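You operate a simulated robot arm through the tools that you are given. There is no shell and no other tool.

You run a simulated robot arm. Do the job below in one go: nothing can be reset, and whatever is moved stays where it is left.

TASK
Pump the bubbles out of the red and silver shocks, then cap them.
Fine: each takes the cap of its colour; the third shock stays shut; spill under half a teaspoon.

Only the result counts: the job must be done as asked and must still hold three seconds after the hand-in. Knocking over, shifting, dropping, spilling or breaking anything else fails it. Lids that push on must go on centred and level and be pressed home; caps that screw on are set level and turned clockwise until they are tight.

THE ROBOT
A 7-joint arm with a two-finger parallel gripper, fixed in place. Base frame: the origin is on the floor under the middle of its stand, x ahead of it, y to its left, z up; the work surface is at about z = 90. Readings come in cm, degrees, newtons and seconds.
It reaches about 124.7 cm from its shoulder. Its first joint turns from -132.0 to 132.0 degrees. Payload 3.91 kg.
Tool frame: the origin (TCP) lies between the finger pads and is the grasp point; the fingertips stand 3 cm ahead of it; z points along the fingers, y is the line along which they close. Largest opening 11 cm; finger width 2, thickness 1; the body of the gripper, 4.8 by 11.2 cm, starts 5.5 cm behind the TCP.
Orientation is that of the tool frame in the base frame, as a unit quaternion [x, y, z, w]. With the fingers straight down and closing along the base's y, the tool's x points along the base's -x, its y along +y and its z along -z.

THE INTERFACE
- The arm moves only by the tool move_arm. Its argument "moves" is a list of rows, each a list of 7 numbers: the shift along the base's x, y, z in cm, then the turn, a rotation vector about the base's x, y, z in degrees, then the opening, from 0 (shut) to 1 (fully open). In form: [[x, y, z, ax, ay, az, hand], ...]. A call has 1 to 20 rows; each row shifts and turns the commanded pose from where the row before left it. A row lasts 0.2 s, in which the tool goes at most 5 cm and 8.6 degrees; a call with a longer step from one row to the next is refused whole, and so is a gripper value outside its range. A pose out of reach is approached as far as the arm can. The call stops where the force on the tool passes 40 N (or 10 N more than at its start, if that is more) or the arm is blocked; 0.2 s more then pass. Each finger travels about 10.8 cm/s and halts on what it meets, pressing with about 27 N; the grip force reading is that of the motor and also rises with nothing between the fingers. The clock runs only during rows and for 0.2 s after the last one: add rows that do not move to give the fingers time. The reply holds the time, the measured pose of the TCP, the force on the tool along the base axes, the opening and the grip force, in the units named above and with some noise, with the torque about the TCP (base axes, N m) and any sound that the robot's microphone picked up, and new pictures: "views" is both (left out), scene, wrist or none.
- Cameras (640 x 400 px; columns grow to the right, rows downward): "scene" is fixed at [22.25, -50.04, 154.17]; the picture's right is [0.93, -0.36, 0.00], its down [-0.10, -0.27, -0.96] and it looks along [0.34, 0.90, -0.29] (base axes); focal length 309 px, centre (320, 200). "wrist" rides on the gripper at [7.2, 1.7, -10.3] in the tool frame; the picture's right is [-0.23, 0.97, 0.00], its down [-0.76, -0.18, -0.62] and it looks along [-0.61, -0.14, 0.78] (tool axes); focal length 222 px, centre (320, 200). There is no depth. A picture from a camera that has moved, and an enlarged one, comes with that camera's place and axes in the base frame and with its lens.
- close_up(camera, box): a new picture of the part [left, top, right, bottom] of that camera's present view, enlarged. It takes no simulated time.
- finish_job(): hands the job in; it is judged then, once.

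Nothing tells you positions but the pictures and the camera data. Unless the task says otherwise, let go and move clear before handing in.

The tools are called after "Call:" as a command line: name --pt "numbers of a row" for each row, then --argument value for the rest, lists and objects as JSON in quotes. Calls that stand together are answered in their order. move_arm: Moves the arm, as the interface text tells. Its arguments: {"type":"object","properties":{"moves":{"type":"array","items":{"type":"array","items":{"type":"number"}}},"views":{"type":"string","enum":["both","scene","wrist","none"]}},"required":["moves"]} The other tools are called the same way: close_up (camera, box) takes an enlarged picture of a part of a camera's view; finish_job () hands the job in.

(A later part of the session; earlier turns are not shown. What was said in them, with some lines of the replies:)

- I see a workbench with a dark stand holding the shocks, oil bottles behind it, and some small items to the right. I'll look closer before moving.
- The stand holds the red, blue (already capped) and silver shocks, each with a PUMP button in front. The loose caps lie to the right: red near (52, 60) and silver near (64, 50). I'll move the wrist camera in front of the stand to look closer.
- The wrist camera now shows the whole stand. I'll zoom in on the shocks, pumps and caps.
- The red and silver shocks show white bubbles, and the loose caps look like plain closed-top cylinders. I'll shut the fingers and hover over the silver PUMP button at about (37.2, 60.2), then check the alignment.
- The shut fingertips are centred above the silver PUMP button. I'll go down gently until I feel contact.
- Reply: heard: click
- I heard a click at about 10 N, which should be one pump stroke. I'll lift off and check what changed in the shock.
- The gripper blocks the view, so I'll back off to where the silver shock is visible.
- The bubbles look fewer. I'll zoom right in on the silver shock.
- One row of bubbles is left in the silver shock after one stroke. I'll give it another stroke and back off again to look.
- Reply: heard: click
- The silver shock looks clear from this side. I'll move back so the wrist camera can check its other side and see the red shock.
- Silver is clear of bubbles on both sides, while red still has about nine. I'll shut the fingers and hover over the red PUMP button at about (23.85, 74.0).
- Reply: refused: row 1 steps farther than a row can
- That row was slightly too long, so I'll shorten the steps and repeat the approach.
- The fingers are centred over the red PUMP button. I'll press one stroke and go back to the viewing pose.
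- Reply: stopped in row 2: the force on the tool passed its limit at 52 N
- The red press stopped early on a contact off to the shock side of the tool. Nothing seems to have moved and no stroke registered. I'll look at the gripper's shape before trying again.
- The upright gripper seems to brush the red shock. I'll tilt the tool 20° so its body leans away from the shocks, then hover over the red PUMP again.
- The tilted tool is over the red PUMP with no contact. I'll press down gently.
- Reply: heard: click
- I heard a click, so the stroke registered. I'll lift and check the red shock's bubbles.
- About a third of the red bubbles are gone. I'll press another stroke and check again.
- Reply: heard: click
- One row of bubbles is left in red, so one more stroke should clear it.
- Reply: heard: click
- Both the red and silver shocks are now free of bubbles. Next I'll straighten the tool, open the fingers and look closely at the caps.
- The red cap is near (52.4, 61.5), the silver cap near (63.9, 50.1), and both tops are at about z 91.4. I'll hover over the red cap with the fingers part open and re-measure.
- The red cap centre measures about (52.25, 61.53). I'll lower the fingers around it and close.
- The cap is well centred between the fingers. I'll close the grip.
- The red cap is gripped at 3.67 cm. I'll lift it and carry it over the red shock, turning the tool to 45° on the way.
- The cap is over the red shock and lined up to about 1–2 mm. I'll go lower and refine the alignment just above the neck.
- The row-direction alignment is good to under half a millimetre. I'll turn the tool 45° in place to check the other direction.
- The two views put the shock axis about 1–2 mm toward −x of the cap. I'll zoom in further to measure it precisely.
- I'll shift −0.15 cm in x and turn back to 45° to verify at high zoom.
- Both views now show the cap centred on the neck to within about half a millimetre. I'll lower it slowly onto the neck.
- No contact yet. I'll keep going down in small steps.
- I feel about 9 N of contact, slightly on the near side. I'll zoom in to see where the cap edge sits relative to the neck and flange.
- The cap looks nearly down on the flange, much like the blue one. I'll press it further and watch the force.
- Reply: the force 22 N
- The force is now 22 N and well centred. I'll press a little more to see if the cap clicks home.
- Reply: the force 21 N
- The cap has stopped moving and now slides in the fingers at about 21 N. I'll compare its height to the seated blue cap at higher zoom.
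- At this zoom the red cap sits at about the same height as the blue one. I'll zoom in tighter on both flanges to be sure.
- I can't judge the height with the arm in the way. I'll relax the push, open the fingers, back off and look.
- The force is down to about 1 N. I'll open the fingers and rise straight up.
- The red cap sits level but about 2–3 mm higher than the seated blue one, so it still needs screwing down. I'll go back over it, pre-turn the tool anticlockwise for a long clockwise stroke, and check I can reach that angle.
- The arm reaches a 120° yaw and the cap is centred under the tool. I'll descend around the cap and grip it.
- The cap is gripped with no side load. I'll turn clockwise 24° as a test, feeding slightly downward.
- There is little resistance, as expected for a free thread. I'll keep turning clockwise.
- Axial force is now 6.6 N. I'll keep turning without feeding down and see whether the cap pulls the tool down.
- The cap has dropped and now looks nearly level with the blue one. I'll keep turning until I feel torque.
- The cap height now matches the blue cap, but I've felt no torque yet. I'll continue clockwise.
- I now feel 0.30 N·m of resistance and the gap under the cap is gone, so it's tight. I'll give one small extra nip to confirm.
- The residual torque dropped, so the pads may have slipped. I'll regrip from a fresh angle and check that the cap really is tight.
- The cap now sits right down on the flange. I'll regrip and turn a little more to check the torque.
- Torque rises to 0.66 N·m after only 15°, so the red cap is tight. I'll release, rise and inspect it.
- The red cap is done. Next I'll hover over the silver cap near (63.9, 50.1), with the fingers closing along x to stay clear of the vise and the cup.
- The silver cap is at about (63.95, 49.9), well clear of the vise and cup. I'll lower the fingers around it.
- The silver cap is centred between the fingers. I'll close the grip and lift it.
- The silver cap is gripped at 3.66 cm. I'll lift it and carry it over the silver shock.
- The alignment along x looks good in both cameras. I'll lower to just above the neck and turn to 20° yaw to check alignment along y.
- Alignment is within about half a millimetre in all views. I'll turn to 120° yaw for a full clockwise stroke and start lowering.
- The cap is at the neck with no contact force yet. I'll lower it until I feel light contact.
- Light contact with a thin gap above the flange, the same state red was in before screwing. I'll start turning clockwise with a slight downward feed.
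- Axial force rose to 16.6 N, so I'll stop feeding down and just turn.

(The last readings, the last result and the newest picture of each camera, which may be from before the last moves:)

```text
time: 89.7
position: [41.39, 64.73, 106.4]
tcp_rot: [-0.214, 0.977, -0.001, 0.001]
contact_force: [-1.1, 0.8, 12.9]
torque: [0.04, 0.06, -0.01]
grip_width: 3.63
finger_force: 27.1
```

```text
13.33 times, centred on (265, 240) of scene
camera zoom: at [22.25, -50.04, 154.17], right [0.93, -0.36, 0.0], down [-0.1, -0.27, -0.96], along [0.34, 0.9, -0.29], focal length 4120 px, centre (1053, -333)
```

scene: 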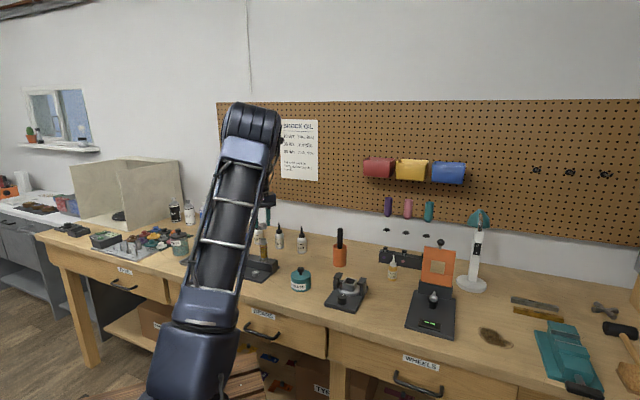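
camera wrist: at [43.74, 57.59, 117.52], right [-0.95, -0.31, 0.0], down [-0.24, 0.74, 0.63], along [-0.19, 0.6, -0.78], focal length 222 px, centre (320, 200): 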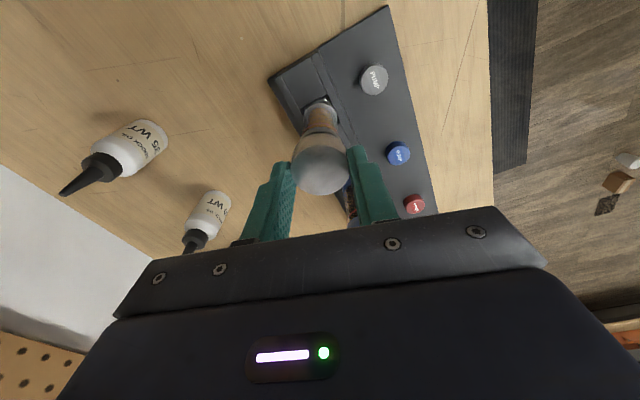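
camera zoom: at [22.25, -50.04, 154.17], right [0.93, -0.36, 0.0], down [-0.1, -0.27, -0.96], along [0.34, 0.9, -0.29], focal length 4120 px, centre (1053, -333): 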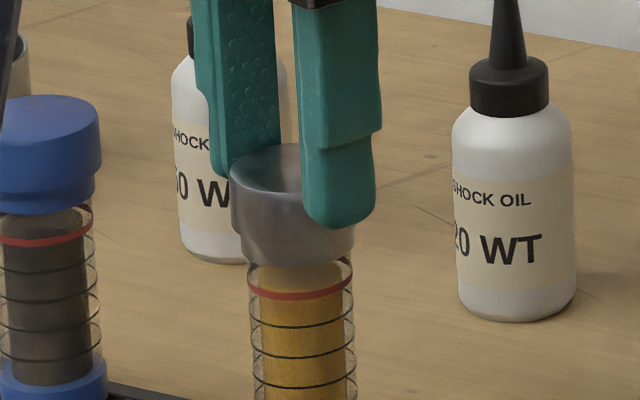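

The cap is going down. I'll keep turning clockwise.

Call:
move_arm --pt "0 0 0 0 0 -8 0.2" --pt "0 0 0 0 0 -8 0.2" --pt "0 0 0 0 0 -8 0.2" --pt "0 0 0 0 0 -8 0.2" --pt "0 0 0 0 0 -8 0.2" --pt "0 0 0 0 0 -8 0.2" --pt "0 0 0 0 0 0 0.2" --views "none"

Call:
close_up --camera "scene" --box '[250, 225, 280, 255]'

```text
time: 91.3
position: [41.38, 64.66, 106.42]
tcp_rot: [0.201, 0.98, -0.001, 0.0]
contact_force: [1.1, -0.6, 1.2]
torque: [-0.06, -0.14, 0.0]
grip_width: 3.62
finger_force: 27.3
```

```text
13.33 times, centred on (265, 240) of scene
camera zoom: at [22.25, -50.04, 154.17], right [0.93, -0.36, 0.0], down [-0.1, -0.27, -0.96], along [0.34, 0.9, -0.29], focal length 4120 px, centre (1053, -333)
```

zoom: 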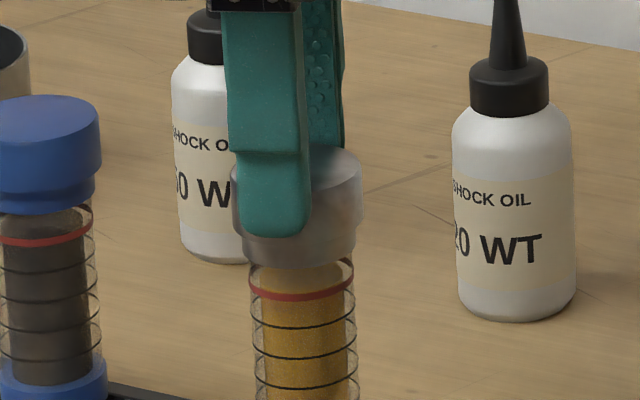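

It's still descending and no torque yet. I'll continue with a tiny feed.

Call:
move_arm --pt "0 0 -0.02 0 0 -8 0.2" --pt "0 0 -0.02 0 0 -8 0.2" --pt "0 0 -0.02 0 0 -8 0.2" --pt "0 0 -0.02 0 0 -8 0.2" --pt "0 0 0 0 0 -8 0.2" --pt "0 0 0 0 0 0 0.2" --views "none"

Call:
close_up --camera "scene" --box '[250, 225, 280, 255]'

```text
time: 92.7
position: [41.43, 64.63, 106.28]
tcp_rot: [0.524, 0.852, -0.002, 0.001]
contact_force: [0.3, 0.4, 2.1]
torque: [0.1, 0.0, 0.04]
grip_width: 3.63
finger_force: 26.5
```

```text
13.33 times, centred on (265, 240) of scene
camera zoom: at [22.25, -50.04, 154.17], right [0.93, -0.36, 0.0], down [-0.1, -0.27, -0.96], along [0.34, 0.9, -0.29], focal length 4120 px, centre (1053, -333)
```

zoom: 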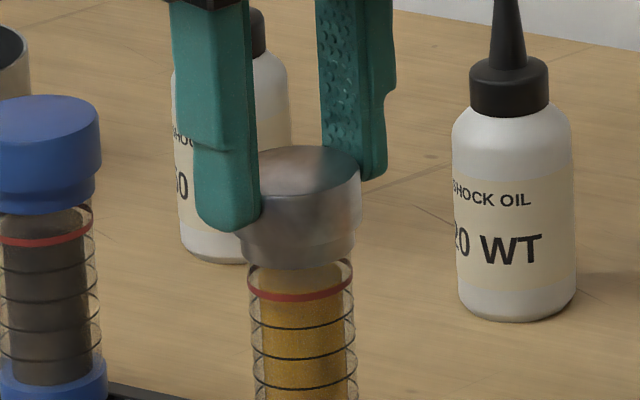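

It looks almost seated. I'll turn a few more degrees and read the torque.

Call:
move_arm --pt "0 0 0 0 0 -8 0.2" --pt "0 0 0 0 0 -8 0.2" --pt "0 0 0 0 0 -8 0.2" --pt "0 0 0 0 0 0 0.2" --views "none"

```text
time: 93.7
position: [41.35, 64.69, 106.41]
tcp_rot: [0.69, 0.724, -0.002, 0.0]
contact_force: [1.5, -0.4, 0.4]
torque: [-0.04, -0.09, 0.29]
grip_width: 3.7
finger_force: 27.2
```

Torque is 0.29 N·m, so it's getting tight. I'll regrip as I did with red and confirm.

Call:
move_arm --pt "0 0 0 0 0 0 0.45" --pt "0 0 0 0 0 0 0.6" --pt "0 0 0 0 0 0 0.6" --pt "0 0 -0.4 0 0 8.5 0.6" --pt "0 0 0 0 0 8.5 0.6" --pt "0 0 0 0 0 8.5 0.6" --pt "0 0 0 0 0 8.5 0.6" --pt "0 0 0 0 0 8.5 0.6" --pt "0 0 0 0 0 8.5 0.6" --pt "0 0 0 0 0 8.5 0.6" --pt "0 0 0 0 0 8.5 0.6" --pt "0 0 0 0 0 8.5 0.6" --pt "0 0 0 0 0 8.5 0.6" --pt "0 0 0 0 0 8.5 0.6" --pt "0 0 0 0 0 8.5 0.6" --pt "0 0 0 0 0 8.5 0.6" --pt "0 0 0 0 0 8.5 0.6" --pt "0 0 0 0 0 8.5 0.6" --pt "0 0 0 0 0 0 0.6" --views "wrist"

Call:
close_up --camera "scene" --box '[235, 225, 280, 255]'

Call:
close_up --camera "wrist" --box '[240, 90, 400, 220]'

```text
time: 97.7
position: [41.37, 64.81, 105.97]
tcp_rot: [-0.346, 0.938, -0.001, 0.001]
contact_force: [-0.4, -0.6, -1.1]
torque: [0.0, 0.0, -0.01]
grip_width: 6.61
finger_force: 0.1
camera wrist: at [34.81, 61.32, 116.27], right [-0.46, 0.89, 0.0], down [0.69, 0.36, 0.63], along [0.56, 0.29, -0.78], focal length 222 px, centre (320, 200)
```

wrist: 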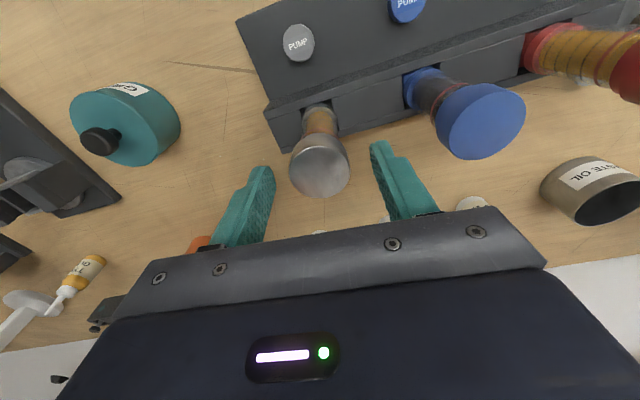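

```text
13.33 times, centred on (258, 240) of scene
camera zoom: at [22.25, -50.04, 154.17], right [0.93, -0.36, 0.0], down [-0.1, -0.27, -0.96], along [0.34, 0.9, -0.29], focal length 4120 px, centre (1153, -333)
```

zoom: 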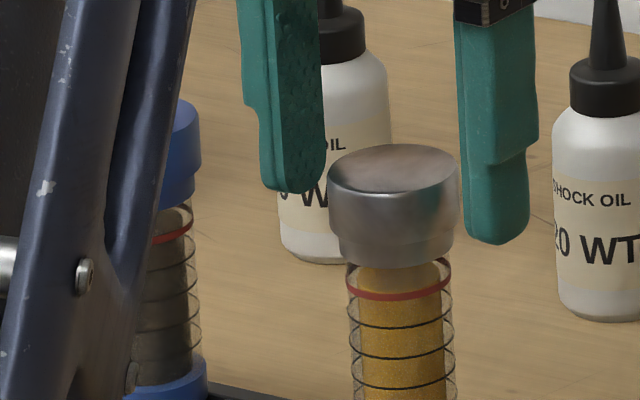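

```text
3.08 times, centred on (320, 155) of wrist
camera zoom: at [34.81, 61.32, 116.27], right [-0.46, 0.89, 0.0], down [0.69, 0.36, 0.63], along [0.56, 0.29, -0.78], focal length 684 px, centre (320, 338)
```

zoom: 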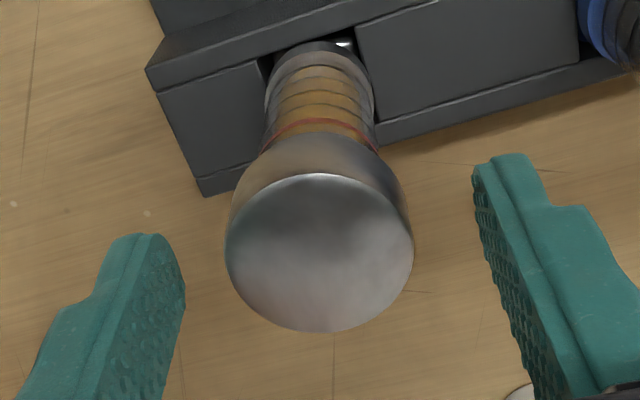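

The silver cap sits level on the flange with no gap. I'll regrip and nip it up.

Call:
move_arm --pt "0 0 0 0 0 0 0.4" --pt "0 0 0 0 0 0 0.2" --pt "0 0 0 0 0 0 0.2" --pt "0 0 0 0 0 0 0.2" --pt "0 0 0 0 0 -5 0.2" --pt "0 0 0 0 0 -5 0.2" --pt "0 0 0 0 0 -5 0.2" --views "none"

```text
time: 99.3
position: [41.36, 64.71, 106.09]
tcp_rot: [-0.219, 0.976, 0.001, 0.001]
contact_force: [-1.0, -0.3, 2.0]
torque: [0.01, 0.0, 0.15]
grip_width: 3.66
finger_force: 26.8
```

Torque is only 0.15 N·m, so there's some turn left. I'll continue a bit more.

Call:
move_arm --pt "0 0 0 0 0 -6 0.2" --pt "0 0 0 0 0 -6 0.2" --pt "0 0 0 0 0 -6 0.2" --views "none"

```text
time: 100.1
position: [41.47, 64.75, 106.08]
tcp_rot: [-0.065, 0.998, -0.001, 0.001]
contact_force: [0.2, -0.8, 0.8]
torque: [0.0, 0.01, 0.43]
grip_width: 3.74
finger_force: 26.7
```

Call:
move_arm --pt "0 0 0 0 0 -6 0.2" --pt "0 0 0 0 0 -6 0.2" --pt "0 0 0 0 0 -6 0.2" --views "none"

```text
time: 100.9
position: [41.35, 64.68, 105.88]
tcp_rot: [0.093, 0.996, -0.001, 0.001]
contact_force: [-0.6, -1.8, -0.2]
torque: [-0.04, 0.02, 0.47]
grip_width: 3.63
finger_force: 26.6
```

Torque is holding near 0.45 N·m with the pads slipping. I'll do one more check turn.

Call:
move_arm --pt "0 0 0 0 0 -6 0.2" --pt "0 0 0 0 0 -6 0.2" --pt "0 0 0 0 0 0 0.2" --views "none"

Call:
close_up --camera "scene" --box '[235, 225, 280, 255]'

```text
time: 101.7
position: [41.32, 64.7, 105.79]
tcp_rot: [0.197, 0.98, -0.002, 0.001]
contact_force: [1.6, -2.6, 0.1]
torque: [-0.09, -0.11, 0.38]
grip_width: 3.73
finger_force: 27.2
```

```text
13.33 times, centred on (258, 240) of scene
camera zoom: at [22.25, -50.04, 154.17], right [0.93, -0.36, 0.0], down [-0.1, -0.27, -0.96], along [0.34, 0.9, -0.29], focal length 4120 px, centre (1153, -333)
```

zoom: 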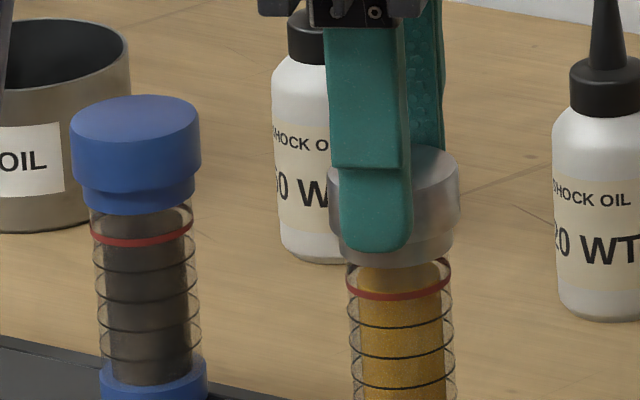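

I'll regrip once more to make sure the silver cap gives immediate resistance.

Call:
move_arm --pt "0 0 0 0 0 4 0.2" --pt "0 0 0 0 0 0 0.45" --pt "0 0 0 0 0 0 0.6" --pt "0 0 0 0 0 0 0.6" --pt "0 0 0 0 0 8.5 0.6" --pt "0 0 0 0 0 8.5 0.6" --pt "0 0 0 0 0 8.5 0.6" --pt "0 0 0 0 0 8.5 0.6" --pt "0 0 0 0 0 8.5 0.6" --pt "0 0 0 0 0 8.5 0.6" --pt "0 0 0 0 0 8.5 0.6" --pt "0 0 0 0 0 0 0.4" --pt "0 0 0 0 0 0 0.2" --pt "0 0 0 0 0 0 0.2" --pt "0 0 0 0 0 0 0.2" --pt "0 0 0 0 0 -5 0.2" --pt "0 0 0 0 0 -5 0.2" --pt "0 0 0 0 0 -5 0.2" --views "none"

```text
time: 105.5
position: [41.35, 64.72, 105.99]
tcp_rot: [-0.223, 0.975, -0.001, 0.001]
contact_force: [0.0, -0.6, -0.3]
torque: [0.02, 0.0, 0.14]
grip_width: 3.65
finger_force: 27.0
```

Only 0.14 N·m this time. I'll keep turning to see whether it climbs.

Call:
move_arm --pt "0 0 0 0 0 -5 0.2" --pt "0 0 0 0 0 -5 0.2" --pt "0 0 0 0 0 -5 0.2" --views "none"

```text
time: 106.3
position: [41.44, 64.69, 105.94]
tcp_rot: [-0.095, 0.996, 0.0, 0.001]
contact_force: [0.8, -0.7, 0.3]
torque: [0.04, 0.01, 0.5]
grip_width: 3.75
finger_force: 26.8
```

The grip width and torque repeat at the same absolute angles as before. That means the pads are slipping around a stationary cap, so silver is tight. I'll release, rise clear and inspect everything.

Call:
move_arm --pt "0 0 0 0 0 4 0.2" --pt "0 0 0 0 0 0 0.45" --pt "0 0 0 0 0 0 0.6" --pt "0 0 0 0 0 0 0.6" --pt "0 0 2 0 0 0 0.6" --pt "0 0 3 0 0 0 0.6" --pt "0 0 4 0 0 0 0.6" --pt "0 -2 3 0 0 0 0.6" --pt "-3 -3 2 0 0 0 0.6" --pt "-3 -4 0 0 0 0 0.6" --pt "-3 -4 0 0 0 0 0.6" --pt "-3 -4 0 0 0 0 0.6" --pt "-3 -4 0 0 0 0 0.6" --pt "0 0 0 0 0 0 0.6"

Call:
close_up --camera "scene" --box '[205, 222, 285, 262]'

Call:
close_up --camera "scene" --box '[210, 222, 250, 250]'

Call:
close_up --camera "scene" --box '[245, 228, 285, 256]'

```text
time: 109.3
position: [26.42, 43.68, 120.04]
tcp_rot: [-0.129, 0.992, -0.001, 0.0]
contact_force: [0.2, 0.1, -0.4]
torque: [0.03, 0.04, -0.01]
grip_width: 6.59
finger_force: 0.0
camera wrist: at [18.97, 43.54, 130.29], right [-0.03, 1.0, 0.0], down [0.78, 0.02, 0.62], along [0.62, 0.02, -0.78], focal length 222 px, centre (320, 200)
```

scene: 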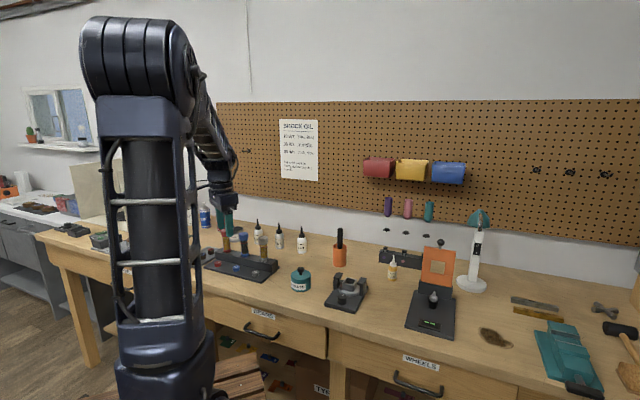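
wrist: 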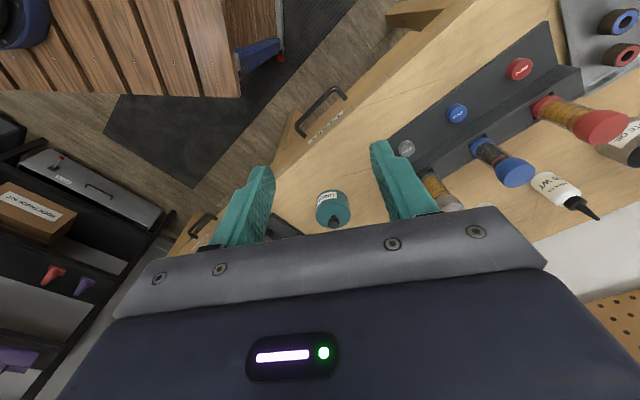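

```text
8.00 times, centred on (245, 242) of scene
camera zoom: at [22.25, -50.04, 154.17], right [0.93, -0.36, 0.0], down [-0.1, -0.27, -0.96], along [0.34, 0.9, -0.29], focal length 2472 px, centre (920, -136)
```

zoom: 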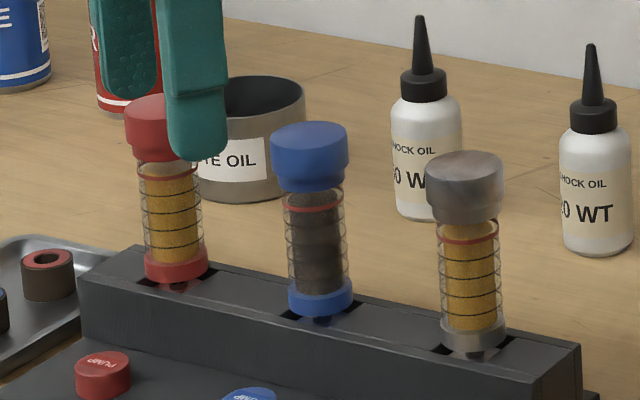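

```text
14.29 times, centred on (230, 236) of scene
camera zoom: at [22.25, -50.04, 154.17], right [0.93, -0.36, 0.0], down [-0.1, -0.27, -0.96], along [0.34, 0.9, -0.29], focal length 4414 px, centre (1606, -314)
```

zoom: 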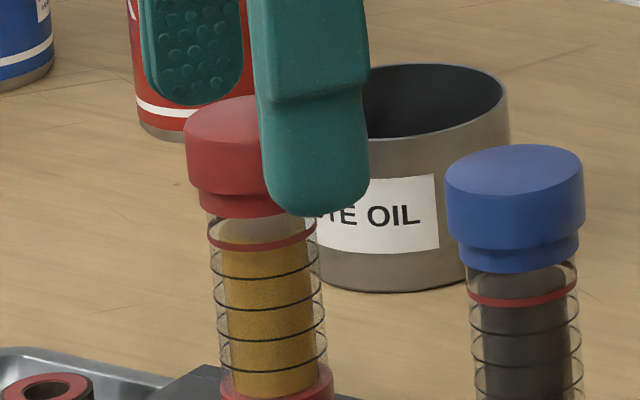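

```text
14.29 times, centred on (265, 242) of scene
camera zoom: at [22.25, -50.04, 154.17], right [0.93, -0.36, 0.0], down [-0.1, -0.27, -0.96], along [0.34, 0.9, -0.29], focal length 4414 px, centre (1106, -400)
```

zoom: 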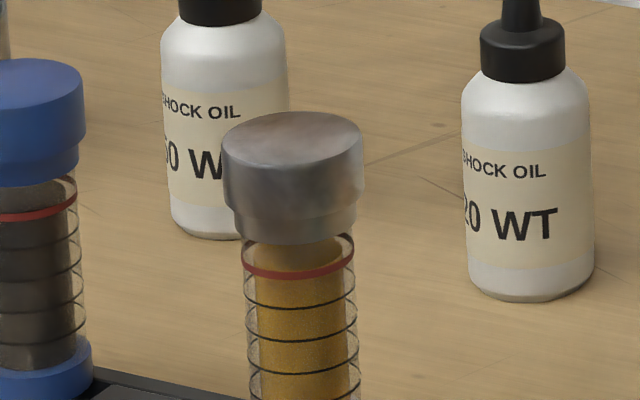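

Both caps are on, level, and at the same height as the blue one. There are no bubbles, no visible spill, nothing else has moved, and the arm is clear, so I'm handing in.

Call:
finish_job

```text
The job is handed in.
```

The red and silver shocks are pumped free of bubbles and capped, each with its own colour. The job has been handed in, but I haven't seen the verdict.

- **Pumping:** silver took two strokes and red took three. I checked each shock from two camera angles and saw no bubbles left.
- **Caps:** both caps are screwed down clockwise, level and tight, at the same height as the blue one.
- **Blue shock:** I didn't pump it or touch its cap.
- **Contact with the red shock:** on the first try at the red pump, the tool touched something off to the side, most likely the red shock, at about 52 N, and stopped. The shock did not shift, and I pressed with the tool tilted after that.
- **Spill and surroundings:** I saw no spilled oil and nothing else out of place. The arm is clear of the bench items.
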